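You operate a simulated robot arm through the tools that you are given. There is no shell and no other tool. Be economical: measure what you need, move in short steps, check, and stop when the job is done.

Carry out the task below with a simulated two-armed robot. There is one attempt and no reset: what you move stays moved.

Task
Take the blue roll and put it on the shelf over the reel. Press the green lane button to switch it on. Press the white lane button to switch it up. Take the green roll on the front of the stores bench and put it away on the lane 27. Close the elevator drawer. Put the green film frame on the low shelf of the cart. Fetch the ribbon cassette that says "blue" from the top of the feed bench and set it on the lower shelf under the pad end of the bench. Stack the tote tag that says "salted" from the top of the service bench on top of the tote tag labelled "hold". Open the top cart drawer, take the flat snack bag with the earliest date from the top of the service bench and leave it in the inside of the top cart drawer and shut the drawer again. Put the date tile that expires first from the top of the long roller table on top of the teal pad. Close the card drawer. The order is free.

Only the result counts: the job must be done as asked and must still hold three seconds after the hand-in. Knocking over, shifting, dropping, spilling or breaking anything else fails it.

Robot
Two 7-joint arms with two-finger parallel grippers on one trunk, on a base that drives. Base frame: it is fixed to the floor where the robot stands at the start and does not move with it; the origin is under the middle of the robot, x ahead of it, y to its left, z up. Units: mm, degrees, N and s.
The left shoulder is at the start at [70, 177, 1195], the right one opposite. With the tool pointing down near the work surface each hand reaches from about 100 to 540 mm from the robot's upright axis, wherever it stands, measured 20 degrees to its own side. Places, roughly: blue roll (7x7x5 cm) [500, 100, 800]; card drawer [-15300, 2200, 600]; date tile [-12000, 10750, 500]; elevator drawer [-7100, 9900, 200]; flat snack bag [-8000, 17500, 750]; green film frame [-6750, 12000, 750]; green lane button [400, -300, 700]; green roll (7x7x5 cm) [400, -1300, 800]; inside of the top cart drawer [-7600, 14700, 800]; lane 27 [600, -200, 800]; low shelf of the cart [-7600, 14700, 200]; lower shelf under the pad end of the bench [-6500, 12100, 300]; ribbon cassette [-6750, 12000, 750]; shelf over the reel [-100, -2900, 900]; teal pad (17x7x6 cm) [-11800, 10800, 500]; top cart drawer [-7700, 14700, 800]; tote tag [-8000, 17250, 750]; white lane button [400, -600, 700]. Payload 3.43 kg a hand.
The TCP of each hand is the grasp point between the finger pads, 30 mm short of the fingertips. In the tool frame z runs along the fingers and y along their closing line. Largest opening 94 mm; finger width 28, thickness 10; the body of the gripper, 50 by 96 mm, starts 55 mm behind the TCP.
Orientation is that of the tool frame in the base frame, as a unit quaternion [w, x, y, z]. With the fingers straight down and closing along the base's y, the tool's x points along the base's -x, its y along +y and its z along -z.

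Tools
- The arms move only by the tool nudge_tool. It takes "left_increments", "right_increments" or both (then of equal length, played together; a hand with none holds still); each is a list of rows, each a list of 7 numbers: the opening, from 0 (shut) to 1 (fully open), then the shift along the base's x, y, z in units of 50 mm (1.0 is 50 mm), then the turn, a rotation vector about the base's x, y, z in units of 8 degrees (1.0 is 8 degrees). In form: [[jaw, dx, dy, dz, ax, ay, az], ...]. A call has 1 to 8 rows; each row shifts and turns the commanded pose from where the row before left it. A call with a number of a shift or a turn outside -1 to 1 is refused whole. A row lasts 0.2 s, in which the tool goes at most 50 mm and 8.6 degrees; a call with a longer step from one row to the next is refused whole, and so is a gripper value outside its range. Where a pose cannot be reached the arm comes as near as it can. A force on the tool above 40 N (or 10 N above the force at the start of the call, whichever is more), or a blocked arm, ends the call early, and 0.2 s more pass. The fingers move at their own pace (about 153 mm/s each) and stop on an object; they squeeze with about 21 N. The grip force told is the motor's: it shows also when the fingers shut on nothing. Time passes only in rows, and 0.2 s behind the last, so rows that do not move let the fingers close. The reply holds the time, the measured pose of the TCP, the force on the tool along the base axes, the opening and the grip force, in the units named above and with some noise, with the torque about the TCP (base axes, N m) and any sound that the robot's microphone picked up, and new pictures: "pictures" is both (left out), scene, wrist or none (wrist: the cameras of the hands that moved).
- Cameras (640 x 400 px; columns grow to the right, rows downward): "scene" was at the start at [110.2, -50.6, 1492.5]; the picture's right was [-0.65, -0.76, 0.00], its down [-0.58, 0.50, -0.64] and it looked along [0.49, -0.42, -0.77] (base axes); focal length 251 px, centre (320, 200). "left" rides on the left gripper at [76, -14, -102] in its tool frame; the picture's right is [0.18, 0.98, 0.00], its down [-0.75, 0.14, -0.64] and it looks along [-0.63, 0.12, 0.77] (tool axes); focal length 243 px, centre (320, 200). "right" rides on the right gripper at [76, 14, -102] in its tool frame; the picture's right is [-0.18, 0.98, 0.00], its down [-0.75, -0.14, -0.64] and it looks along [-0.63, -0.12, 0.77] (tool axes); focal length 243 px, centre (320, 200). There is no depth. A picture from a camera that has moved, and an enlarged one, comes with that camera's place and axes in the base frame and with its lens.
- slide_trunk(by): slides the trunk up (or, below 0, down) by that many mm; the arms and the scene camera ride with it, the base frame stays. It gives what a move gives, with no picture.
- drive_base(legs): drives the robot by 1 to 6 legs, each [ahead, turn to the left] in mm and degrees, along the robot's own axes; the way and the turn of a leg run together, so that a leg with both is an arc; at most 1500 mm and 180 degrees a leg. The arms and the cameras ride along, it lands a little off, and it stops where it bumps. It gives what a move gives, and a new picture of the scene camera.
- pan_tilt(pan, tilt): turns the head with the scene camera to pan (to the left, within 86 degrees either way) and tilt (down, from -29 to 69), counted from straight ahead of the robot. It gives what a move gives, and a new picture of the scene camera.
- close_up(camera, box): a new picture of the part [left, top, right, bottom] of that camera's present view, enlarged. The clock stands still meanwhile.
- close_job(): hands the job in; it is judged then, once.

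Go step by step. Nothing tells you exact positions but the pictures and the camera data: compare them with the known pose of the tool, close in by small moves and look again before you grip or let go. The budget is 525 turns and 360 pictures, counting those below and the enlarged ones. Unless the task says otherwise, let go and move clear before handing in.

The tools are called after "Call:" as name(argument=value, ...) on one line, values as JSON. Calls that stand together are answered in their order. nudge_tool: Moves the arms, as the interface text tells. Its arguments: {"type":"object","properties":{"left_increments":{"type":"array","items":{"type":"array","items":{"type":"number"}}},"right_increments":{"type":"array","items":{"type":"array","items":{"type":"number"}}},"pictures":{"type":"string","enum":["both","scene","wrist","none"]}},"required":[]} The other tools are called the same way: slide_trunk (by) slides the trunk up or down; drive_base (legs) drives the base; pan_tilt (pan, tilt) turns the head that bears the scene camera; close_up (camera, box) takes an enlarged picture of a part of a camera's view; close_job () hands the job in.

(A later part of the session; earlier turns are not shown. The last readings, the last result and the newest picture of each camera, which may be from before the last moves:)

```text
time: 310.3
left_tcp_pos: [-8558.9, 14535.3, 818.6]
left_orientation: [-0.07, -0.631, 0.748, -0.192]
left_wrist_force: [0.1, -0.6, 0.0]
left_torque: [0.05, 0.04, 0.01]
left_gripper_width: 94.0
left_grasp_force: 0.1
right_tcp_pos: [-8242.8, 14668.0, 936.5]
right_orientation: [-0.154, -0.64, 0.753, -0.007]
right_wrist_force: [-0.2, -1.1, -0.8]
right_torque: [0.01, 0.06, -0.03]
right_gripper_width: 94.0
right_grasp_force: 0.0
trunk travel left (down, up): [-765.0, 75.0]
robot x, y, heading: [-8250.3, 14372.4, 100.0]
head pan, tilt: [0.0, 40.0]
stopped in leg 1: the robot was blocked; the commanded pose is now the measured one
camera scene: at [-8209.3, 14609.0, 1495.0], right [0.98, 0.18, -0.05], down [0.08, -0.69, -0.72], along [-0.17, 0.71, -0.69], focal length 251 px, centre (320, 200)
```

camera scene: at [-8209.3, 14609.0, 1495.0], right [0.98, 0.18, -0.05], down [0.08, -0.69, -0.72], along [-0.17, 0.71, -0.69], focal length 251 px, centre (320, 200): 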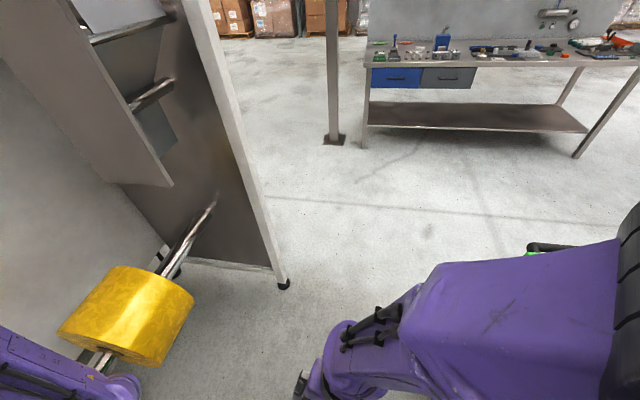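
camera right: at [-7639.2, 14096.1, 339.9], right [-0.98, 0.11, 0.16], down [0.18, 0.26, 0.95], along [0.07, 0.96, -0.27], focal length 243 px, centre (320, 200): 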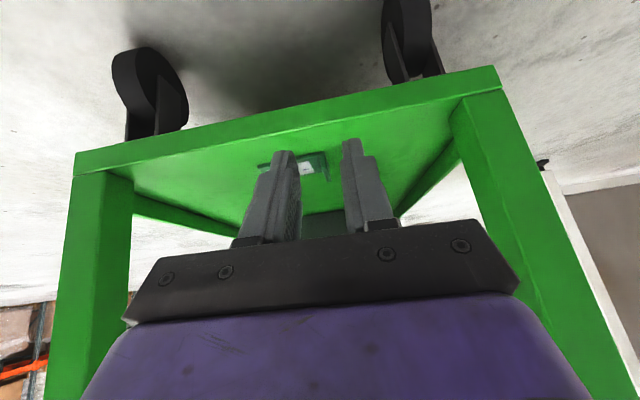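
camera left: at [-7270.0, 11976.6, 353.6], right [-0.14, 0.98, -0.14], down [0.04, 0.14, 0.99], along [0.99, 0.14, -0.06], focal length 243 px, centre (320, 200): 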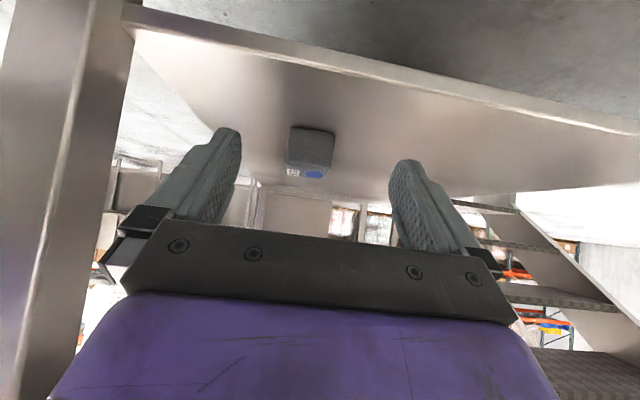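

The robot is wedged between the post and the cart by its elbows. I will extend both hands forward and upward, to draw the elbows in.

Call:
nudge_tool(left_increments=[[1, 0.4, 0.6, 0.4, 0, 0, 0], [1, 0.4, 0.6, 0.4, 0, 0, 0], [1, 0.4, 0.6, 0.4, 0, 0, 0]], right_increments=[[1, 0, 0.6, 0.4, 0, 0, 0], [1, 0, 0.6, 0.4, 0, 0, 0], [1, 0, 0.6, 0.4, 0, 0, 0]], pictures="scene")

Call:
pan_tilt(pan=-75, tilt=45)

Call:
pan_tilt(pan=75, tilt=45)

```text
time: 310.6
left_tcp_pos: [-8566.8, 14506.2, 823.6]
left_orientation: [-0.045, -0.66, 0.723, -0.198]
left_wrist_force: [15.6, 0.2, -10.4]
left_torque: [-0.13, 0.13, -0.2]
left_gripper_width: 86.3
left_grasp_force: 0.1
right_tcp_pos: [-8264.6, 14639.6, 945.4]
right_orientation: [-0.139, -0.621, 0.772, 0.002]
right_wrist_force: [-8.6, 49.3, 26.4]
right_torque: [-8.61, -1.08, -0.95]
right_gripper_width: 93.9
right_grasp_force: 0.1
trunk travel left (down, up): [-765.0, 75.0]
robot x, y, heading: [-8246.2, 14372.8, 100.3]
head pan, tilt: [0.0, 40.0]
stopped in row 1 (left hand): the arm was blocked; the commanded pose is now the measured one
camera scene: at [-8221.4, 14600.2, 1495.2], right [0.98, 0.18, -0.04], down [0.09, -0.68, -0.73], along [-0.16, 0.71, -0.69], focal length 251 px, centre (320, 200)
```

scene: 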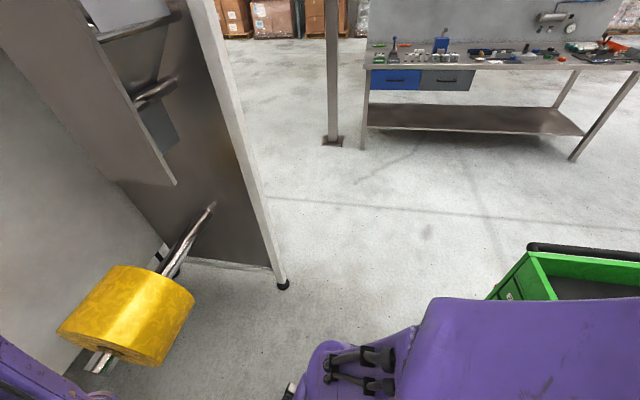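

```text
time: 312.1
left_tcp_pos: [-8568.0, 14506.0, 824.3]
left_orientation: [-0.049, -0.66, 0.723, -0.197]
left_wrist_force: [33.8, 10.8, -10.9]
left_torque: [-0.88, 1.6, -1.18]
left_gripper_width: 83.8
left_grasp_force: 0.1
right_tcp_pos: [-8261.2, 14641.0, 945.4]
right_orientation: [-0.134, -0.625, 0.769, 0.0]
right_wrist_force: [-27.2, 58.9, 2.4]
right_torque: [-8.02, -3.55, -2.47]
right_gripper_width: 94.1
right_grasp_force: 0.2
trunk travel left (down, up): [-765.0, 75.0]
robot x, y, heading: [-8246.5, 14370.9, 100.7]
head pan, tilt: [-75.0, 45.0]
camera scene: at [-8134.9, 14550.8, 1489.2], right [0.43, -0.9, 0.05], down [-0.66, -0.35, -0.67], along [0.62, 0.26, -0.75], focal length 251 px, centre (320, 200)
```

scene: 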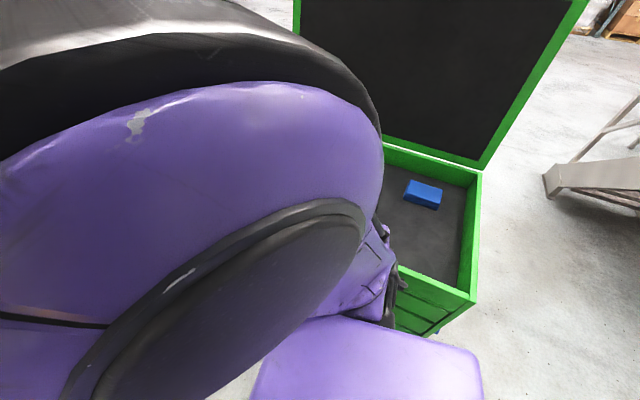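

```text
time: 314.4
left_tcp_pos: [-8568.6, 14505.2, 825.3]
left_orientation: [-0.048, -0.661, 0.723, -0.197]
left_wrist_force: [52.6, 23.5, -11.6]
left_torque: [-2.13, 3.3, -2.41]
left_gripper_width: 83.6
left_grasp_force: 0.1
right_tcp_pos: [-8260.3, 14640.7, 944.4]
right_orientation: [-0.132, -0.625, 0.769, 0.0]
right_wrist_force: [-13.5, 80.8, -1.3]
right_torque: [-10.49, -1.74, -1.52]
right_gripper_width: 94.0
right_grasp_force: 0.1
trunk travel left (down, up): [-765.0, 75.0]
robot x, y, heading: [-8242.9, 14373.5, 100.3]
head pan, tilt: [75.0, 45.0]
camera scene: at [-8290.0, 14522.2, 1496.0], right [0.08, 0.99, -0.07], down [0.68, -0.11, -0.72], along [-0.73, 0.02, -0.69], focal length 251 px, centre (320, 200)
```

scene: 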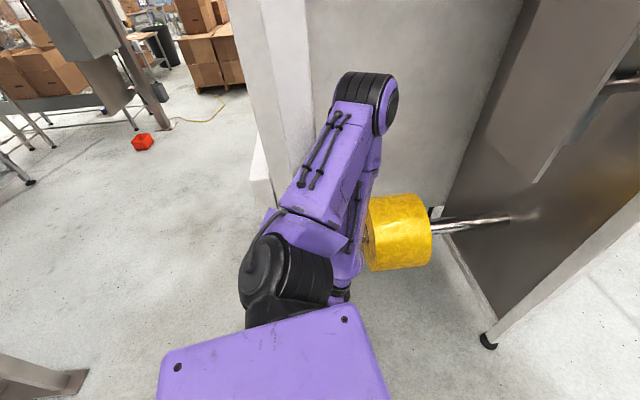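

The left elbow has slipped past the post and the right hand is too close to my own body. I will free the right hand first.

Call:
nudge_tool(right_increments=[[1, 0.3, 0.5, 0.1, 0, 0, 0], [1, 0.4, 0.5, 0.1, 0, 0, 0], [1, 0.4, 0.5, 0.1, 0, 0, 0]], pictures="none")

Call:
nudge_tool(left_increments=[[1, 0.3, 0.2, 0.3, 0, 0, 0], [1, 0.4, 0.2, 0.3, 0, 0, 0], [1, 0.4, 0.2, 0.3, 0, 0, 0]], pictures="scene")

```text
time: 314.7
left_tcp_pos: [-8565.0, 14504.7, 827.2]
left_orientation: [0.024, 0.703, -0.681, 0.204]
left_wrist_force: [3.7, -4.1, -0.1]
left_torque: [0.3, 0.24, 0.08]
left_gripper_width: 86.3
left_grasp_force: 0.0
right_tcp_pos: [-8244.8, 14663.7, 940.6]
right_orientation: [-0.112, -0.564, 0.818, 0.012]
right_wrist_force: [34.6, 169.8, 62.4]
right_torque: [-26.94, 5.84, -1.09]
right_gripper_width: 94.1
right_grasp_force: 0.0
trunk travel left (down, up): [-765.0, 75.0]
robot x, y, heading: [-8247.6, 14381.6, 98.8]
head pan, tilt: [75.0, 45.0]
stopped in row 1 (left hand): the arm was blocked; the commanded pose is now the measured one
```

```text
time: 315.1
left_tcp_pos: [-8564.5, 14545.4, 823.1]
left_orientation: [0.055, -0.683, 0.708, -0.17]
left_wrist_force: [-0.1, 5.2, 0.0]
left_torque: [-0.31, 0.08, -0.11]
left_gripper_width: 94.1
left_grasp_force: 0.1
left hand out of reach, approached as far as the arm can: row 1
right_tcp_pos: [-8253.7, 14663.5, 940.4]
right_orientation: [-0.111, -0.439, 0.891, 0.031]
right_wrist_force: [-24.8, 181.0, 25.1]
right_torque: [-25.15, -2.21, -9.88]
right_gripper_width: 94.0
right_grasp_force: 0.0
trunk travel left (down, up): [-765.0, 75.0]
robot x, y, heading: [-8244.9, 14393.3, 96.3]
head pan, tilt: [75.0, 45.0]
stopped in row 1 (left hand): the arm was blocked; the commanded pose is now the measured one
camera scene: at [-8281.9, 14568.9, 1497.6], right [0.15, 0.98, -0.08], down [0.67, -0.17, -0.72], along [-0.72, 0.05, -0.69], focal length 251 px, centre (320, 200)
```

scene: 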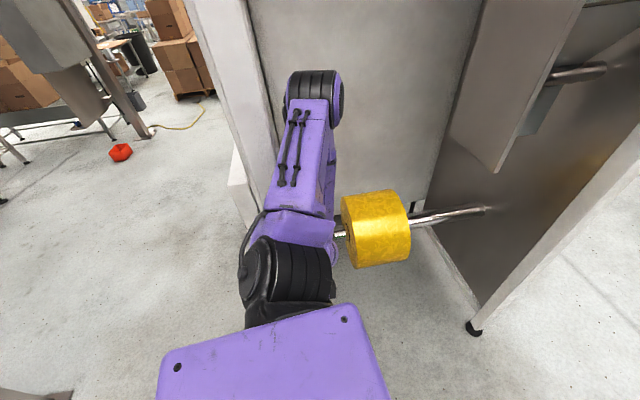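

Call:
pan_tilt(pan=-25, tilt=69)

```text
time: 316.8
left_tcp_pos: [-8565.1, 14535.5, 826.5]
left_orientation: [0.031, -0.663, 0.711, -0.23]
left_wrist_force: [113.7, 81.2, -50.8]
left_torque: [-4.32, 2.35, -5.74]
left_gripper_width: 93.3
left_grasp_force: 0.1
right_tcp_pos: [-8271.9, 14687.9, 932.0]
right_orientation: [-0.1, -0.429, 0.897, 0.022]
right_wrist_force: [-71.2, 147.9, -11.7]
right_torque: [-18.26, -9.71, -12.14]
right_gripper_width: 94.2
right_grasp_force: 0.1
trunk travel left (down, up): [-765.0, 75.0]
robot x, y, heading: [-8244.3, 14379.0, 98.3]
head pan, tilt: [-25.0, 68.8]
camera scene: at [-8233.2, 14650.6, 1457.6], right [0.96, -0.29, 0.03], down [-0.27, -0.93, -0.25], along [0.1, 0.23, -0.97], focal length 251 px, centre (320, 200)
```

scene: 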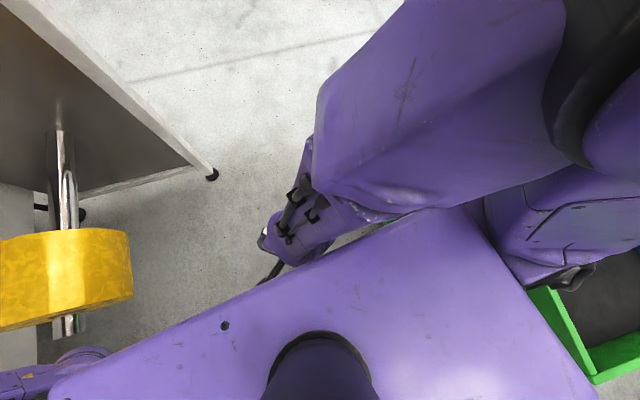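

The left arm is strongly folded, so its elbow sticks out. I will extend the left hand straight forward in repeated small calls to unfold it.

Call:
nudge_tool(left_increments=[[1, 0.3, 0.9, 0, 0, 0, 0], [1, 0.3, 0.9, 0, 0, 0, 0]], right_increments=[[1, 0.2, 0.9, 0.2, 0, 0, 0], [1, 0.2, 0.9, 0.2, 0, 0, 0]], pictures="none")

Call:
nudge_tool(left_increments=[[1, 0.3, 0.9, 0, 0, 0, 0], [1, 0.3, 0.9, 0, 0, 0, 0]], right_increments=[[1, 0.2, 0.9, 0.2, 0, 0, 0], [1, 0.2, 0.9, 0.2, 0, 0, 0]], pictures="none")

Call:
nudge_tool(left_increments=[[1, 0.3, 0.9, 0, 0, 0, 0], [1, 0.3, 0.9, 0, 0, 0, 0]], right_increments=[[1, 0.2, 0.9, 0.2, 0, 0, 0], [1, 0.2, 0.9, 0.2, 0, 0, 0]], pictures="none")

```text
time: 317.1
left_tcp_pos: [-8554.6, 14526.8, 830.7]
left_orientation: [0.062, -0.627, 0.733, -0.257]
left_wrist_force: [60.9, 53.3, 44.2]
left_torque: [-2.78, 7.12, -4.81]
left_gripper_width: 93.8
left_grasp_force: 0.0
right_tcp_pos: [-8288.2, 14718.1, 933.5]
right_orientation: [-0.117, -0.253, 0.958, 0.061]
right_wrist_force: [-1.0, 0.5, 0.2]
right_torque: [-0.06, -0.07, 0.03]
right_gripper_width: 93.9
right_grasp_force: 0.1
trunk travel left (down, up): [-765.0, 75.0]
robot x, y, heading: [-8241.5, 14379.3, 97.4]
head pan, tilt: [-25.0, 68.8]
stopped in row 1 (left hand): the force on the tool passed its limit (the readings are from after the stop); the commanded pose is now the measured one
```

```text
time: 317.4
left_tcp_pos: [-8552.4, 14532.7, 824.0]
left_orientation: [-0.055, 0.68, -0.678, 0.273]
left_wrist_force: [49.3, 68.5, -21.5]
left_torque: [-4.14, 1.53, -5.79]
left_gripper_width: 94.0
left_grasp_force: 0.1
left hand out of reach, approached as far as the arm can: row 1
right_tcp_pos: [-8270.3, 14755.1, 925.8]
right_orientation: [-0.091, -0.128, 0.981, 0.116]
right_wrist_force: [0.4, 0.8, 0.3]
right_torque: [-0.01, 0.0, 0.03]
right_gripper_width: 93.9
right_grasp_force: 0.0
trunk travel left (down, up): [-765.0, 75.0]
robot x, y, heading: [-8242.7, 14385.3, 96.7]
head pan, tilt: [-25.0, 68.8]
stopped in row 1 (left hand): the arm was blocked; the commanded pose is now the measured one
```

```text
time: 317.7
left_tcp_pos: [-8559.7, 14536.6, 818.6]
left_orientation: [-0.038, 0.7, -0.658, 0.275]
left_wrist_force: [23.3, 86.9, -20.3]
left_torque: [-3.75, -0.18, -6.83]
left_gripper_width: 91.1
left_grasp_force: 0.1
left hand out of reach, approached as far as the arm can: row 1
right_tcp_pos: [-8266.5, 14778.7, 947.4]
right_orientation: [-0.087, -0.034, 0.983, 0.16]
right_wrist_force: [-0.6, 0.4, 0.8]
right_torque: [-0.02, -0.03, -0.01]
right_gripper_width: 94.4
right_grasp_force: 0.1
trunk travel left (down, up): [-765.0, 75.0]
robot x, y, heading: [-8247.7, 14390.1, 95.4]
head pan, tilt: [-25.0, 68.8]
stopped in row 1 (right hand): the arm was blocked; the commanded pose is now the measured one
```

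Call:
nudge_tool(right_increments=[[1, 0, 0.8, 0.3, 0, 0, 0], [1, 0, 0.8, 0.3, 0, 0, 0], [1, 0, 0.8, 0.3, 0, 0, 0]], pictures="scene")

Call:
pan_tilt(pan=0, tilt=45)

```text
time: 318.1
left_tcp_pos: [-8554.8, 14558.1, 801.9]
left_orientation: [-0.121, 0.744, -0.616, 0.23]
left_wrist_force: [4.7, 124.2, 8.5]
left_torque: [-7.84, 1.1, -10.31]
left_gripper_width: 94.1
left_grasp_force: 0.0
right_tcp_pos: [-8256.9, 14796.1, 971.0]
right_orientation: [-0.073, 0.055, 0.969, 0.227]
right_wrist_force: [-1.3, -1.7, 0.1]
right_torque: [0.1, -0.03, 0.02]
right_gripper_width: 94.0
right_grasp_force: 0.1
trunk travel left (down, up): [-765.0, 75.0]
robot x, y, heading: [-8244.7, 14394.4, 94.6]
head pan, tilt: [-25.0, 68.8]
stopped in row 1 (right hand): the arm was blocked; the commanded pose is now the measured one
camera scene: at [-8240.3, 14668.3, 1458.6], right [0.93, -0.35, 0.05], down [-0.33, -0.91, -0.26], along [0.14, 0.23, -0.96], focal length 251 px, centre (320, 200)
```

scene: 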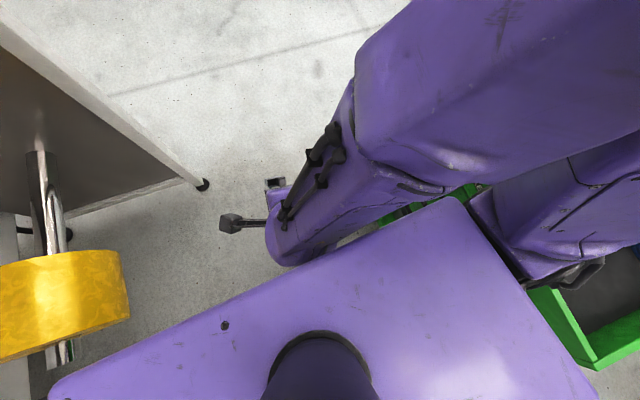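

```text
time: 319.0
left_tcp_pos: [-8553.5, 14555.0, 802.3]
left_orientation: [-0.103, 0.747, -0.609, 0.245]
left_wrist_force: [15.3, 87.0, -50.5]
left_torque: [-4.44, -3.32, -6.92]
left_gripper_width: 94.1
left_grasp_force: 0.1
right_tcp_pos: [-8259.7, 14802.7, 968.7]
right_orientation: [-0.074, 0.052, 0.971, 0.221]
right_wrist_force: [0.5, 0.0, 0.3]
right_torque: [0.0, 0.0, 0.0]
right_gripper_width: 94.0
right_grasp_force: 0.0
trunk travel left (down, up): [-765.0, 75.0]
robot x, y, heading: [-8243.1, 14396.5, 94.5]
head pan, tilt: [0.0, 45.0]
camera scene: at [-8268.6, 14712.6, 1480.9], right [1.0, 0.08, 0.0], down [0.06, -0.79, -0.61], along [-0.05, 0.61, -0.79], focal length 251 px, centre (320, 200)
```

scene: 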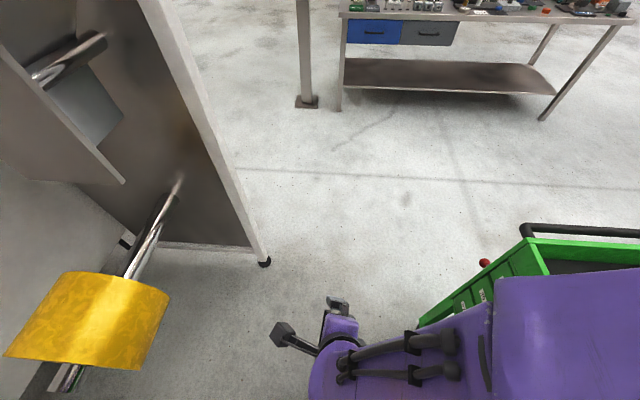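

The left hand presses against the post from its far side, so backing up only jams it. I will ease the base forward a little to relieve it.

Call:
drive_base(legs=[[80, 0]])

```text
time: 319.7
left_tcp_pos: [-8558.3, 14558.1, 810.5]
left_orientation: [-0.077, 0.709, -0.658, 0.242]
left_wrist_force: [-4.7, -0.3, 3.2]
left_torque: [0.03, -0.08, 0.07]
left_gripper_width: 93.9
left_grasp_force: 0.1
right_tcp_pos: [-8089.2, 14897.7, 982.2]
right_orientation: [0.009, 0.437, 0.845, 0.308]
right_wrist_force: [0.8, 1.2, -1.4]
right_torque: [-0.1, 0.01, 0.01]
right_gripper_width: 94.0
right_grasp_force: 0.0
trunk travel left (down, up): [-765.0, 75.0]
robot x, y, heading: [-8247.1, 14472.8, 75.7]
head pan, tilt: [0.0, 45.0]
stopped in leg 1: the robot was blocked; the commanded pose is now the measured one
camera scene: at [-8177.4, 14809.9, 1475.6], right [0.97, -0.24, 0.01], down [-0.19, -0.78, -0.6], along [0.15, 0.58, -0.8], focal length 251 px, centre (320, 200)
```

scene: 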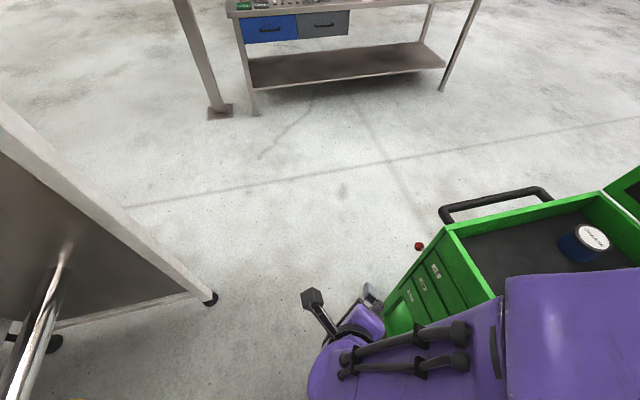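

Call:
pan_tilt(pan=-60, tilt=50)

Call:
pan_tilt(pan=80, tilt=50)

```text
time: 321.0
left_tcp_pos: [-8550.9, 14555.0, 823.3]
left_orientation: [-0.102, 0.743, -0.623, 0.225]
left_wrist_force: [0.2, -0.2, 0.0]
left_torque: [-0.01, -0.02, -0.02]
left_gripper_width: 93.9
left_grasp_force: 0.0
right_tcp_pos: [-8087.6, 14920.1, 974.7]
right_orientation: [0.024, 0.375, 0.874, 0.308]
right_wrist_force: [-0.6, 0.7, -0.4]
right_torque: [-0.04, -0.04, -0.04]
right_gripper_width: 94.1
right_grasp_force: 0.1
trunk travel left (down, up): [-765.0, 75.0]
robot x, y, heading: [-8243.2, 14506.9, 76.1]
head pan, tilt: [-60.0, 50.0]
camera scene: at [-8116.3, 14768.8, 1478.9], right [0.28, -0.95, 0.12], down [-0.75, -0.3, -0.59], along [0.6, 0.08, -0.8], focal length 251 px, centre (320, 200)
```

scene: 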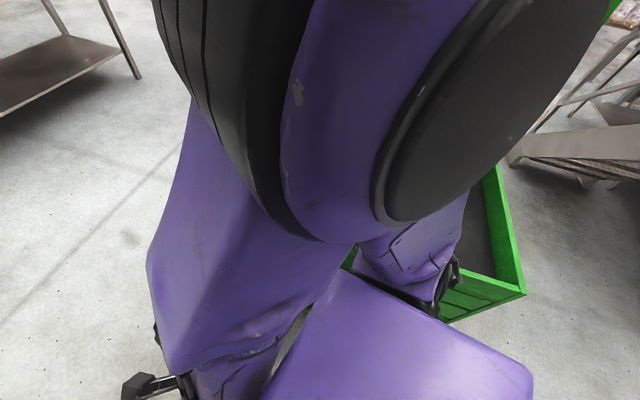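

```text
time: 323.2
left_tcp_pos: [-8551.3, 14554.9, 822.5]
left_orientation: [-0.102, 0.742, -0.624, 0.224]
left_wrist_force: [0.0, 0.7, -0.2]
left_torque: [0.02, -0.01, -0.03]
left_gripper_width: 94.0
left_grasp_force: 0.0
right_tcp_pos: [-8089.1, 14919.2, 977.3]
right_orientation: [0.019, 0.376, 0.873, 0.309]
right_wrist_force: [-1.3, 0.0, 0.1]
right_torque: [0.0, -0.09, -0.05]
right_gripper_width: 94.1
right_grasp_force: 0.1
trunk travel left (down, up): [-765.0, 75.0]
robot x, y, heading: [-8239.2, 14505.7, 76.5]
head pan, tilt: [80.0, 50.0]
camera scene: at [-8261.8, 14775.9, 1482.1], right [0.4, 0.91, -0.13], down [0.69, -0.39, -0.62], along [-0.61, 0.16, -0.78], focal length 251 px, centre (320, 200)
```

scene: 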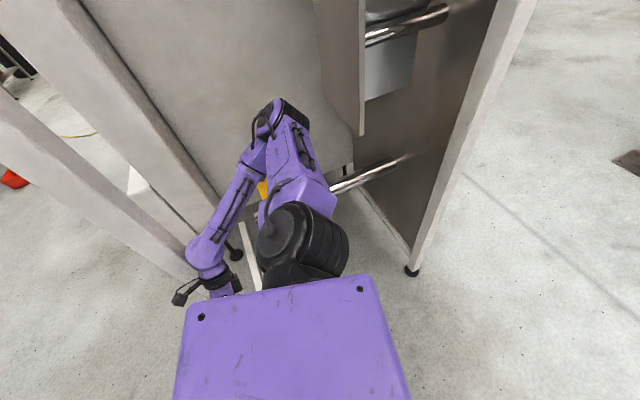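

Both hands are free of force now. I will unfold the left hand forward and to the right, out of the bay.

Call:
nudge_tool(left_increments=[[1, 0.2, 0.6, 0.2, 0, 0, 0], [1, 0.2, 0.6, 0.2, 0, 0, 0], [1, 0.3, 0.6, 0.2, 0, 0, 0], [1, 0.4, 0.6, 0.2, 0, 0, 0]], pictures="scene")

```text
time: 323.6
left_tcp_pos: [-8540.8, 14608.5, 857.1]
left_orientation: [-0.078, 0.716, -0.655, 0.23]
left_wrist_force: [-3.7, 7.5, -6.2]
left_torque: [-0.49, -0.44, -0.12]
left_gripper_width: 94.0
left_grasp_force: 0.0
right_tcp_pos: [-7957.0, 14927.5, 970.2]
right_orientation: [0.096, 0.575, 0.748, 0.318]
right_wrist_force: [-1.1, 2.8, -1.4]
right_torque: [-0.2, -0.08, -0.12]
right_gripper_width: 94.1
right_grasp_force: 0.1
trunk travel left (down, up): [-765.0, 75.0]
robot x, y, heading: [-8259.3, 14520.7, 61.7]
head pan, tilt: [80.0, 50.0]
stopped in row 1 (left hand): the arm was blocked; the commanded pose is now the measured one
camera scene: at [-8180.4, 14867.3, 1474.0], right [0.61, 0.77, -0.18], down [0.55, -0.58, -0.6], along [-0.57, 0.26, -0.78], focal length 251 px, centre (320, 200)
```

scene: 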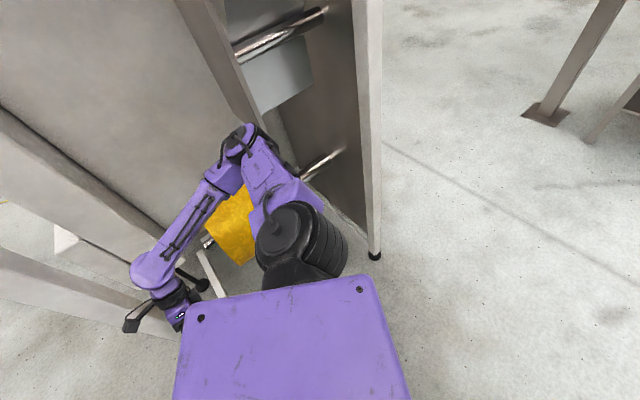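

Turning right should swing the left elbow out of the bay and the right elbow away from the cart. I will try that in a small turn.

Call:
drive_base(legs=[[0, -25]])

```text
time: 324.3
left_tcp_pos: [-8446.8, 14608.4, 841.9]
left_orientation: [-0.179, 0.817, -0.492, 0.244]
left_wrist_force: [2.0, 5.2, 2.7]
left_torque: [-0.39, 0.23, -0.23]
left_gripper_width: 94.0
left_grasp_force: 0.0
right_tcp_pos: [-7871.6, 14925.7, 1020.0]
right_orientation: [0.156, 0.685, 0.583, 0.409]
right_wrist_force: [1.3, -0.3, 1.6]
right_torque: [0.0, 0.18, -0.07]
right_gripper_width: 93.9
right_grasp_force: 0.0
trunk travel left (down, up): [-765.0, 75.0]
robot x, y, heading: [-8245.4, 14629.0, 43.3]
head pan, tilt: [80.0, 50.0]
stopped in leg 1: the robot was blocked; the commanded pose is now the measured one
camera scene: at [-8148.2, 14919.0, 1479.4], right [0.83, 0.54, -0.13], down [0.38, -0.72, -0.58], along [-0.41, 0.43, -0.8], focal length 251 px, centre (320, 200)
```

scene: 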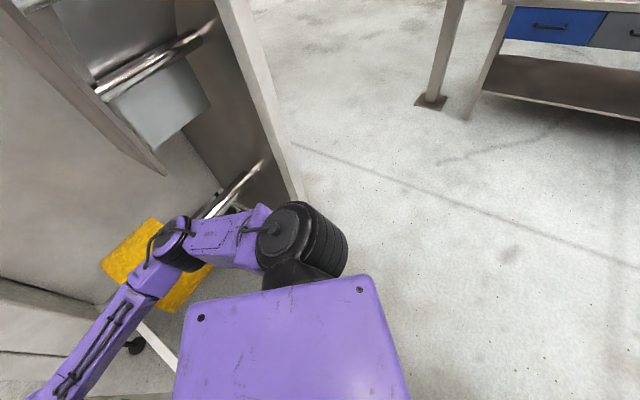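

It's working: heading 43 and the elbow is coming out. I continue.

Call:
drive_base(legs=[[0, -30]])

```text
time: 325.0
left_tcp_pos: [-8467.2, 14513.6, 788.9]
left_orientation: [-0.299, 0.816, -0.434, 0.24]
left_wrist_force: [-3.3, -6.5, 8.6]
left_torque: [0.13, 0.29, 0.27]
left_gripper_width: 93.9
left_grasp_force: 0.1
right_tcp_pos: [-7881.8, 14769.6, 1060.8]
right_orientation: [0.155, 0.759, 0.409, 0.483]
right_wrist_force: [45.2, 12.6, 2.1]
right_torque: [-0.56, 2.02, -0.38]
right_gripper_width: 93.8
right_grasp_force: 0.0
trunk travel left (down, up): [-765.0, 75.0]
robot x, y, heading: [-8231.1, 14642.4, 47.2]
head pan, tilt: [80.0, 50.0]
stopped in leg 1: the robot was blocked; the commanded pose is now the measured one
camera scene: at [-8181.2, 14719.6, 1484.3], right [0.8, 0.61, -0.03], down [0.44, -0.6, -0.67], along [-0.42, 0.52, -0.74], focal length 251 px, centre (320, 200)
```

scene: 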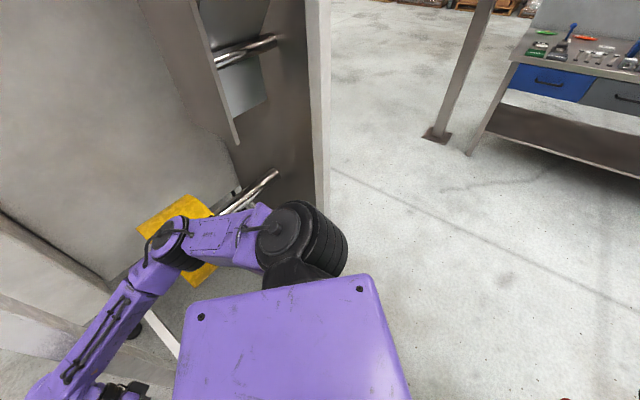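

Call:
nudge_tool(left_increments=[[1, 0, 0.4, 0.2, 0, 0, 0], [1, 0, 0.6, 0.2, 0, 0, 0], [1, 0, 0.6, 0.2, 0, 0, 0]], right_increments=[[1, 0, 0, 0, 0, 0, 0], [1, 0, 0, 0, 0, 0, 0], [1, 0, 0, 0, 0, 0, 0]], pictures="scene")

```text
time: 325.6
left_tcp_pos: [-8463.9, 14557.4, 816.1]
left_orientation: [-0.297, 0.828, -0.387, 0.277]
left_wrist_force: [-23.4, -53.3, -2.4]
left_torque: [0.49, -0.09, -1.45]
left_gripper_width: 65.8
left_grasp_force: 0.2
right_tcp_pos: [-7940.4, 14804.6, 1065.5]
right_orientation: [0.157, 0.736, 0.439, 0.491]
right_wrist_force: [0.3, -0.1, 0.3]
right_torque: [0.02, 0.04, 0.04]
right_gripper_width: 94.1
right_grasp_force: 0.2
trunk travel left (down, up): [-765.0, 75.0]
robot x, y, heading: [-8226.4, 14640.2, 47.9]
head pan, tilt: [80.0, 50.0]
stopped in row 3 (left hand): the force on the tool passed its limit (the readings are from after the stop); the commanded pose is now the measured one
camera scene: at [-8223.3, 14717.8, 1484.2], right [0.79, 0.61, 0.0], down [0.46, -0.59, -0.66], along [-0.41, 0.52, -0.75], focal length 251 px, centre (320, 200)
```

scene: 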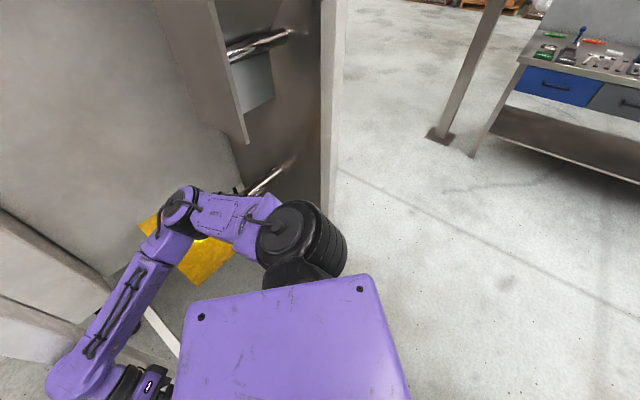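

The robot is upright again. I will try turning right again toward heading 0.

Call:
drive_base(legs=[[0, -24]])

Call:
pan_tilt(pan=-10, tilt=45)

```text
time: 326.6
left_tcp_pos: [-8531.3, 14651.9, 792.6]
left_orientation: [-0.267, 0.806, -0.406, 0.337]
left_wrist_force: [-1.2, -1.4, -0.6]
left_torque: [0.06, -0.09, -0.02]
left_gripper_width: 94.0
left_grasp_force: 0.1
right_tcp_pos: [-8005.2, 14860.6, 1080.2]
right_orientation: [0.204, 0.755, 0.4, 0.478]
right_wrist_force: [0.3, 0.7, -3.2]
right_torque: [0.05, -0.18, 0.02]
right_gripper_width: 93.9
right_grasp_force: 0.2
trunk travel left (down, up): [-765.0, 75.0]
robot x, y, heading: [-8230.7, 14643.5, 42.6]
head pan, tilt: [80.0, 50.0]
stopped in leg 1: the force on the tool passed its limit (the readings are from after the stop); the commanded pose is now the measured one
camera scene: at [-8268.7, 14773.4, 1481.5], right [0.84, 0.54, 0.01], down [0.43, -0.66, -0.62], along [-0.33, 0.52, -0.79], focal length 251 px, centre (320, 200)
```

scene: 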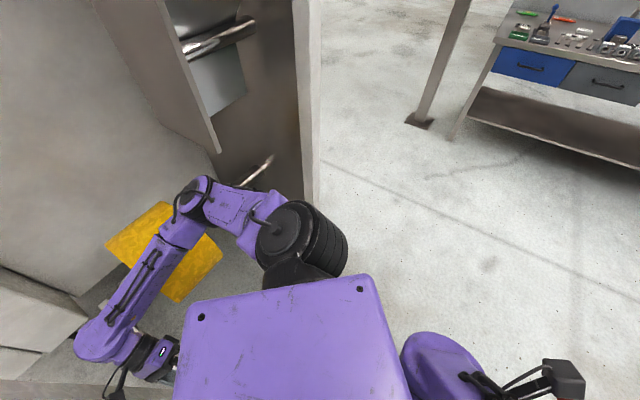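

```text
time: 328.2
left_tcp_pos: [-8507.1, 14626.9, 800.0]
left_orientation: [-0.273, 0.808, -0.413, 0.319]
left_wrist_force: [0.7, 1.1, -0.6]
left_torque: [0.0, -0.02, -0.02]
left_gripper_width: 94.1
left_grasp_force: 0.1
right_tcp_pos: [-7975.5, 14827.4, 1071.2]
right_orientation: [0.199, 0.755, 0.403, 0.478]
right_wrist_force: [-0.7, -0.2, -0.4]
right_torque: [-0.02, -0.03, -0.04]
right_gripper_width: 94.1
right_grasp_force: 0.0
trunk travel left (down, up): [-765.0, 75.0]
robot x, y, heading: [-8228.7, 14641.7, 42.4]
head pan, tilt: [-10.0, 45.0]
camera scene: at [-8128.3, 14722.5, 1489.6], right [0.54, -0.84, 0.01], down [-0.59, -0.38, -0.71], along [0.6, 0.38, -0.71], focal length 251 px, centre (320, 200)
```

scene: 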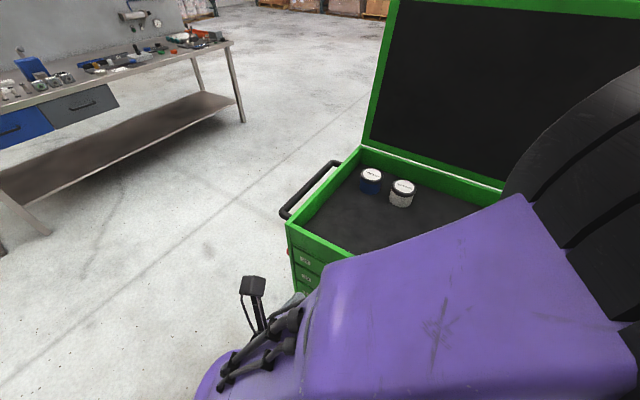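

Upright and free. Now I bring the left hand out and forward around the body's left side.

Call:
nudge_tool(left_increments=[[1, -0.5, 0.5, 0, 0, 0, 0], [1, -0.5, 0.5, 0, 0, 0, 0], [1, 0.3, 0.7, 0, 0, 0, 0], [1, 0.6, 0.65, 0, 0, 0, 0], [1, 0.65, 0.6, 0, 0, 0, 0], [1, 0.65, 0.6, 0, 0, 0, 0]], pictures="none")

Call:
pan_tilt(pan=75, tilt=50)

```text
time: 329.6
left_tcp_pos: [-8443.0, 14802.2, 802.5]
left_orientation: [-0.273, 0.809, -0.415, 0.316]
left_wrist_force: [0.4, 1.2, 0.1]
left_torque: [-0.02, 0.01, 0.01]
left_gripper_width: 94.2
left_grasp_force: 0.0
right_tcp_pos: [-7970.7, 14824.1, 1070.2]
right_orientation: [0.197, 0.756, 0.403, 0.477]
right_wrist_force: [0.2, -0.4, -0.4]
right_torque: [-0.01, -0.02, -0.04]
right_gripper_width: 93.9
right_grasp_force: 0.0
trunk travel left (down, up): [-765.0, 75.0]
robot x, y, heading: [-8231.4, 14640.8, 42.5]
head pan, tilt: [-10.0, 45.0]
```

```text
time: 331.2
left_tcp_pos: [-8445.4, 14800.3, 801.4]
left_orientation: [-0.274, 0.808, -0.414, 0.317]
left_wrist_force: [-0.2, 0.0, 0.0]
left_torque: [0.01, 0.0, -0.01]
left_gripper_width: 94.1
left_grasp_force: 0.0
right_tcp_pos: [-7971.3, 14823.1, 1070.4]
right_orientation: [0.197, 0.756, 0.403, 0.477]
right_wrist_force: [-0.3, -1.2, 0.4]
right_torque: [0.0, 0.03, 0.01]
right_gripper_width: 94.1
right_grasp_force: 0.1
trunk travel left (down, up): [-765.0, 75.0]
robot x, y, heading: [-8229.0, 14639.6, 42.3]
head pan, tilt: [75.0, 50.0]
camera scene: at [-8227.5, 14742.1, 1482.6], right [0.89, 0.46, 0.0], down [0.35, -0.68, -0.64], along [-0.3, 0.57, -0.77], focal length 251 px, centre (320, 200)
```

scene: 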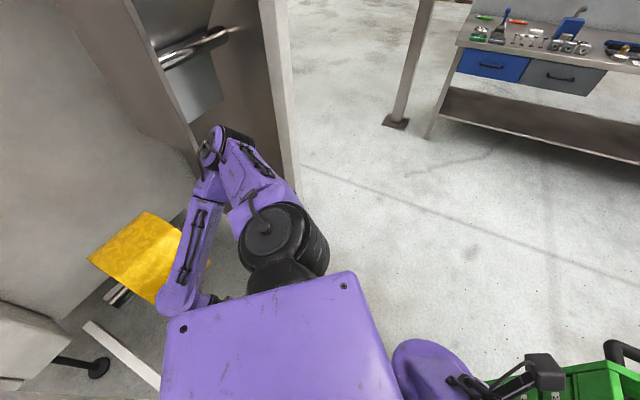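

Call:
nudge_tool(left_increments=[[1, 0.7, 0.6, 0, 0, 0, 0], [1, 0.7, 0.6, 0, 0, 0, 0], [1, 0.7, 0.6, 0.1, 0, 0, 0], [1, 0.7, 0.6, 0.1, 0, 0, 0], [1, 0.7, 0.6, 0.1, 0, 0, 0], [1, 0.7, 0.6, 0.1, 0, 0, 0], [1, 0.7, 0.6, 0.1, 0, 0, 0]], pictures="scene")

```text
time: 332.8
left_tcp_pos: [-8199.0, 15011.9, 825.5]
left_orientation: [-0.274, 0.808, -0.414, 0.317]
left_wrist_force: [-1.0, 0.0, 0.5]
left_torque: [0.02, 0.02, 0.03]
left_gripper_width: 94.1
left_grasp_force: 0.1
right_tcp_pos: [-7971.1, 14823.3, 1070.1]
right_orientation: [0.196, 0.756, 0.403, 0.477]
right_wrist_force: [-0.2, 0.5, 1.0]
right_torque: [0.02, 0.02, -0.02]
right_gripper_width: 94.0
right_grasp_force: 0.0
trunk travel left (down, up): [-765.0, 75.0]
robot x, y, heading: [-8232.2, 14640.4, 42.7]
head pan, tilt: [75.0, 50.0]
camera scene: at [-8225.9, 14742.0, 1482.6], right [0.89, 0.46, 0.0], down [0.35, -0.68, -0.64], along [-0.3, 0.57, -0.77], focal length 251 px, centre (320, 200)
```

scene: 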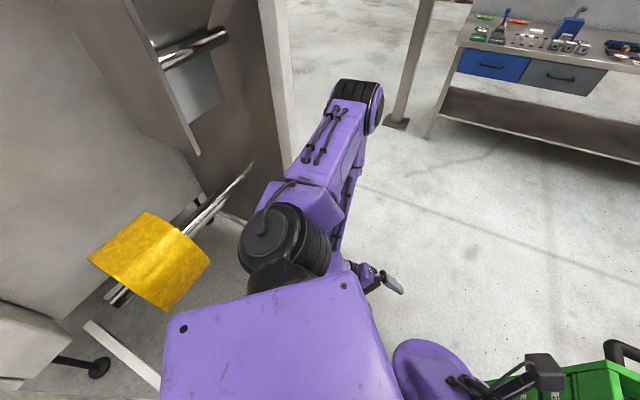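

The left arm is out in front. Now I turn right to face the cart drawers.

Call:
drive_base(legs=[[0, -42.5]])

Call:
pan_tilt(pan=0, tilt=45)

```text
time: 335.2
left_tcp_pos: [-7955.4, 14893.1, 826.2]
left_orientation: [0.141, -0.603, 0.679, -0.395]
left_wrist_force: [0.6, -0.3, 0.2]
left_torque: [0.01, 0.03, 0.01]
left_gripper_width: 94.3
left_grasp_force: 0.0
right_tcp_pos: [-7916.2, 14600.6, 1071.2]
right_orientation: [0.356, 0.85, 0.101, 0.374]
right_wrist_force: [-0.6, 0.2, 0.0]
right_torque: [0.0, 0.01, 0.02]
right_gripper_width: 94.1
right_grasp_force: 0.1
trunk travel left (down, up): [-765.0, 75.0]
robot x, y, heading: [-8226.8, 14640.0, 0.1]
head pan, tilt: [75.0, 50.0]
camera scene: at [-8158.7, 14714.8, 1482.6], right [0.97, -0.26, 0.0], down [-0.2, -0.74, -0.64], along [0.17, 0.62, -0.77], focal length 251 px, centre (320, 200)
```

scene: 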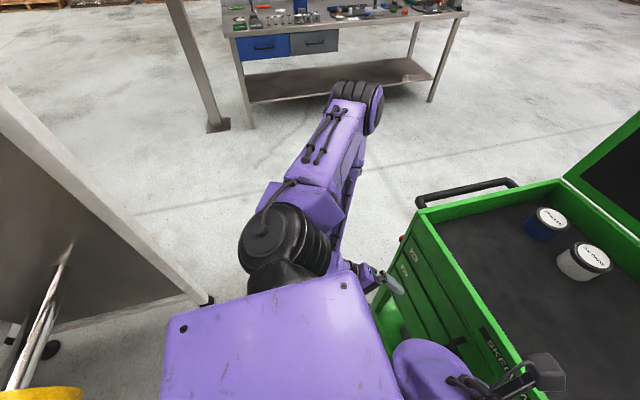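

```text
time: 336.7
left_tcp_pos: [-7955.0, 14893.8, 826.9]
left_orientation: [0.139, -0.603, 0.68, -0.394]
left_wrist_force: [0.1, -0.1, -0.4]
left_torque: [-0.01, 0.02, -0.03]
left_gripper_width: 94.1
left_grasp_force: 0.0
right_tcp_pos: [-7915.4, 14600.6, 1070.9]
right_orientation: [0.357, 0.85, 0.1, 0.374]
right_wrist_force: [-0.2, -0.5, 0.7]
right_torque: [0.04, 0.01, 0.01]
right_gripper_width: 94.0
right_grasp_force: 0.1
trunk travel left (down, up): [-765.0, 75.0]
robot x, y, heading: [-8230.9, 14640.4, -0.3]
head pan, tilt: [0.0, 45.0]
camera scene: at [-8097.1, 14640.4, 1489.6], right [0.0, -1.0, 0.0], down [-0.71, 0.0, -0.71], along [0.71, 0.0, -0.71], focal length 251 px, centre (320, 200)
```

scene: 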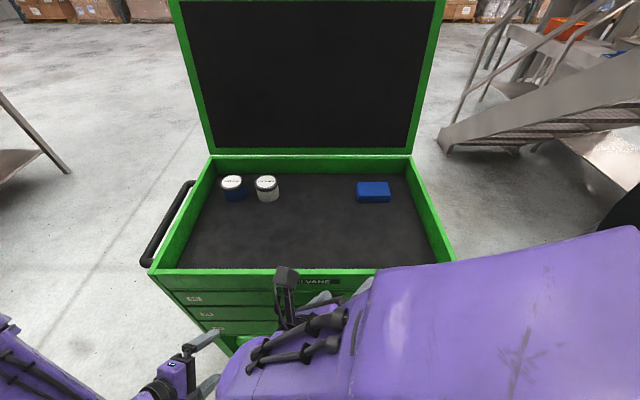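

I am facing the cart upright. Both wrists got twisted, so I will unwind them to the normal downward pose.

Call:
nudge_tool(left_increments=[[1, 0, 0.2, 0.4, 0.53, 0.187, -0.81], [1, 0, 0.2, 0.4, 0.53, 0.187, -0.81], [1, 0, 0, 0.4, 0.53, 0.187, -0.81], [1, 0, 0, 0.4, 0.53, 0.187, -0.81], [1, 0, 0, 0.4, 0.53, 0.187, -0.81], [1, 0, 0, 0, 0.53, 0.187, -0.81]], right_increments=[[1, -0.1, -0.5, 0, -0.376, 0.358, 0.854], [1, -0.1, -0.5, 0, -0.376, 0.358, 0.854], [1, -0.1, -0.5, 0, -0.376, 0.358, 0.854], [1, 0, -0.5, 0, -0.376, 0.358, 0.854], [1, 0, -0.5, 0, -0.376, 0.358, 0.854], [1, 0, -0.5, 0, -0.376, 0.358, 0.854]], pictures="none")

Call:
nudge_tool(left_increments=[[1, 0, 0, 0, 0.53, 0.187, -0.81], [1, 0, 0, 0, 0.53, 0.187, -0.81], [1, 0, 0, 0, 0.53, 0.187, -0.81], [1, 0, 0, 0, 0.53, 0.187, -0.81], [1, 0, 0, 0, 0.53, 0.187, -0.81], [1, 0, 0, 0, 0.53, 0.187, -0.81]], right_increments=[[1, 0, 0, 0, -0.376, 0.358, 0.854], [1, 0, 0, 0, -0.376, 0.358, 0.854], [1, 0, 0, 0, -0.376, 0.358, 0.854], [1, 0, 0, 0, -0.376, 0.358, 0.854], [1, 0, 0, 0, -0.376, 0.358, 0.854], [1, 0, 0, 0, -0.376, 0.358, 0.854]], pictures="scene")

```text
time: 338.1
left_tcp_pos: [-7921.6, 14940.0, 883.3]
left_orientation: [0.076, -0.328, 0.917, -0.214]
left_wrist_force: [-0.1, -0.8, 0.7]
left_torque: [0.03, 0.01, -0.02]
left_gripper_width: 94.2
left_grasp_force: 0.0
left hand out of reach, approached as far as the arm can: row 1, 2, 3, 4, 5
right_tcp_pos: [-7865.9, 14576.3, 1062.1]
right_orientation: [0.311, 0.741, 0.498, 0.325]
right_wrist_force: [0.4, 0.3, 0.1]
right_torque: [0.03, 0.02, 0.0]
right_gripper_width: 93.8
right_grasp_force: 0.1
right hand out of reach, approached as far as the arm can: row 2, 3, 4, 5, 6
trunk travel left (down, up): [-765.0, 75.0]
robot x, y, heading: [-8226.3, 14639.6, 0.2]
head pan, tilt: [0.0, 45.0]
```

```text
time: 339.5
left_tcp_pos: [-7923.3, 14941.0, 881.9]
left_orientation: [0.0, -0.002, 1.0, -0.003]
left_wrist_force: [1.1, -0.4, 0.5]
left_torque: [0.0, 0.0, -0.03]
left_gripper_width: 93.8
left_grasp_force: 0.1
right_tcp_pos: [-7857.0, 14590.0, 1060.3]
right_orientation: [0.211, 0.504, 0.807, 0.222]
right_wrist_force: [-1.1, -0.1, -0.5]
right_torque: [0.0, 0.0, 0.0]
right_gripper_width: 94.0
right_grasp_force: 0.1
right hand out of reach, approached as far as the arm can: row 1, 2, 3
trunk travel left (down, up): [-765.0, 75.0]
robot x, y, heading: [-8226.9, 14643.5, -0.1]
head pan, tilt: [0.0, 45.0]
camera scene: at [-8096.6, 14638.4, 1489.5], right [0.0, -1.0, 0.0], down [-0.71, 0.0, -0.71], along [0.71, 0.0, -0.71], focal length 251 px, centre (320, 200)
```

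scene: 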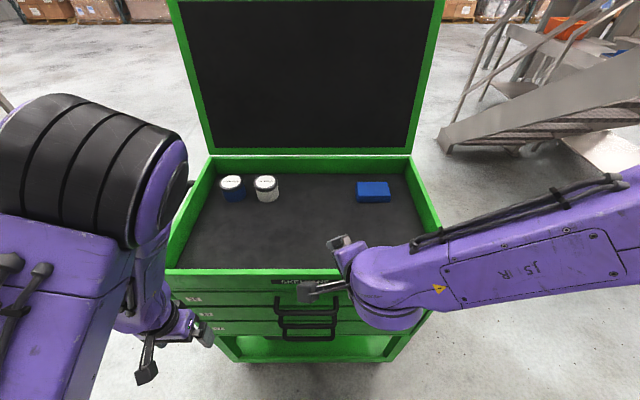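

Call:
nudge_tool(right_increments=[[1, 0, -0.3, 0, -0.376, 0.358, 0.854], [1, 0, -0.3, 0, -0.376, 0.358, 0.854], [1, 0, -0.3, 0, -0.376, 0.358, 0.854], [1, 0, -0.3, 0, -0.376, 0.358, 0.854], [1, 0, -0.3, 0, -0.376, 0.358, 0.854], [1, 0, -0.3, 0, -0.376, 0.358, 0.854], [1, 0, -0.3, 0, -0.376, 0.358, 0.854], [1, 0, -0.3, 0, -0.376, 0.358, 0.854]], pictures="scene")

Call:
close_up(camera="scene", box=[140, 240, 460, 400])

```text
time: 341.3
left_tcp_pos: [-7923.7, 14941.7, 882.6]
left_orientation: [0.0, -0.002, 1.0, -0.004]
left_wrist_force: [0.0, -0.8, -0.3]
left_torque: [0.0, 0.01, -0.01]
left_gripper_width: 94.1
left_grasp_force: 0.0
right_tcp_pos: [-7857.3, 14469.3, 1061.9]
right_orientation: [0.027, 0.062, 0.997, 0.027]
right_wrist_force: [-0.3, -0.4, 0.5]
right_torque: [0.0, 0.0, 0.0]
right_gripper_width: 94.0
right_grasp_force: 0.1
trunk travel left (down, up): [-765.0, 75.0]
robot x, y, heading: [-8227.8, 14639.2, 0.1]
head pan, tilt: [0.0, 45.0]
camera scene: at [-8096.9, 14639.6, 1489.5], right [0.0, -1.0, 0.0], down [-0.71, 0.0, -0.71], along [0.71, 0.0, -0.71], focal length 251 px, centre (320, 200)
```

scene: 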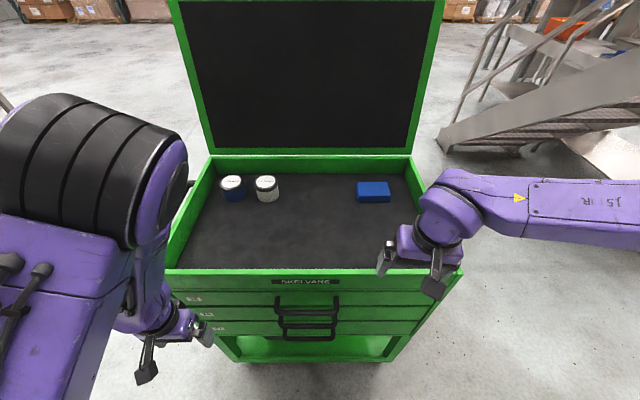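

```text
2.00 times, centred on (300, 320) of scene
camera zoom: at [-8096.9, 14639.6, 1489.5], right [0.0, -1.0, 0.0], down [-0.71, 0.0, -0.71], along [0.71, 0.0, -0.71], focal length 501 px, centre (360, -40)
```

zoom: 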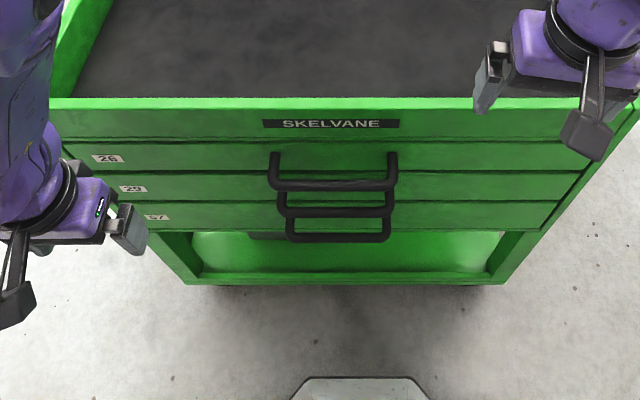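

The cart face is at x ≈ −7812 and the rim at z ≈ 985, so the cart has not moved. The top handle bar is near (−7849, 14674, 833). I will yaw the left hand 90° to hook one open finger behind the bar.

Call:
nudge_tool(left_increments=[[1, 0, -0.3, 0.6, 0, 0, -1], [1, 0, -0.3, 0.6, 0, 0, -1], [1, 0, -0.3, 0.6, 0, 0, -1], [1, 0, -0.3, 0.6, 0, 0, -1], [1, 0, -0.3, 0, 0, 0, -1], [1, 0, -0.3, 0, 0, 0, -1]], right_increments=[[1, 0, -0.5, 0.5, 0, 0, 0], [1, 0, -0.5, 0.5, 0, 0, 0], [1, 0, 0, 0, 0, 0, 0], [1, 0, 0, 0, 0, 0, 0], [1, 0, 0, 0, 0, 0, 0], [1, 0, 0, 0, 0, 0, 0]], pictures="none")

Call:
nudge_tool(left_increments=[[1, 0, -0.5, 0, 0, 0, -1], [1, 0, -0.5, 0, 0, 0, -1], [1, 0, -0.5, 0, 0, 0, -1], [1, 0, -0.5, 0, 0, 0, -1], [1, 0, -0.5, 0, 0, 0, -1], [1, 0, -0.5, 0, 0, 0, -0.25]], pictures="both")

```text
time: 341.9
left_tcp_pos: [-7959.0, 14912.5, 898.5]
left_orientation: [-0.065, 0.091, 0.993, -0.04]
left_wrist_force: [0.8, -0.5, 0.4]
left_torque: [0.03, -0.01, 0.02]
left_gripper_width: 94.1
left_grasp_force: 0.1
left hand out of reach, approached as far as the arm can: row 2
right_tcp_pos: [-7860.0, 14426.9, 1103.5]
right_orientation: [0.028, 0.064, 0.997, 0.029]
right_wrist_force: [-0.5, -0.9, 0.3]
right_torque: [-0.03, -0.03, -0.01]
right_gripper_width: 93.8
right_grasp_force: 0.1
trunk travel left (down, up): [-765.0, 75.0]
robot x, y, heading: [-8232.9, 14642.9, 0.0]
head pan, tilt: [0.0, 45.0]
stopped in row 2 (left hand): the arm was blocked; the commanded pose is now the measured one
```

```text
time: 343.2
left_tcp_pos: [-7948.2, 14753.7, 904.9]
left_orientation: [-0.061, 0.425, 0.902, -0.044]
left_wrist_force: [0.1, -1.5, 0.4]
left_torque: [0.0, -0.01, 0.0]
left_gripper_width: 93.9
left_grasp_force: 0.2
left hand out of reach, approached as far as the arm can: row 1
right_tcp_pos: [-7858.2, 14428.6, 1101.4]
right_orientation: [0.027, 0.063, 0.997, 0.028]
right_wrist_force: [0.1, 0.2, -1.2]
right_torque: [0.0, -0.03, -0.01]
right_gripper_width: 93.8
right_grasp_force: 0.0
trunk travel left (down, up): [-765.0, 75.0]
robot x, y, heading: [-8228.6, 14638.4, 0.0]
head pan, tilt: [0.0, 45.0]
camera scene: at [-8096.9, 14639.4, 1489.5], right [0.0, -1.0, 0.0], down [-0.71, 0.0, -0.71], along [0.71, 0.0, -0.71], focal length 251 px, centre (320, 200)
camera left: at [-7993.0, 14807.2, 1015.5], right [0.63, 0.77, -0.12], down [0.68, -0.47, 0.56], along [0.38, -0.43, -0.82], focal length 243 px, centre (320, 200)
```

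scene: 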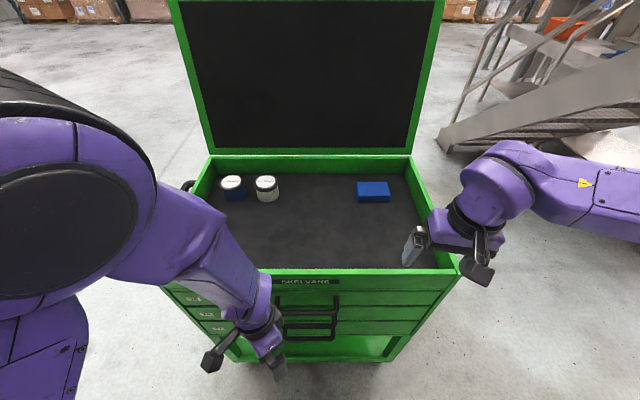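
left: 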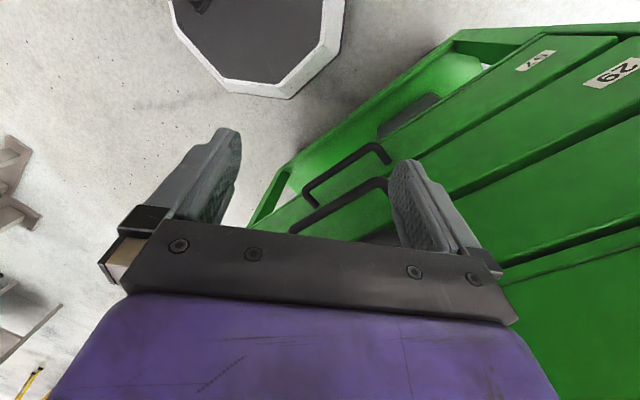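

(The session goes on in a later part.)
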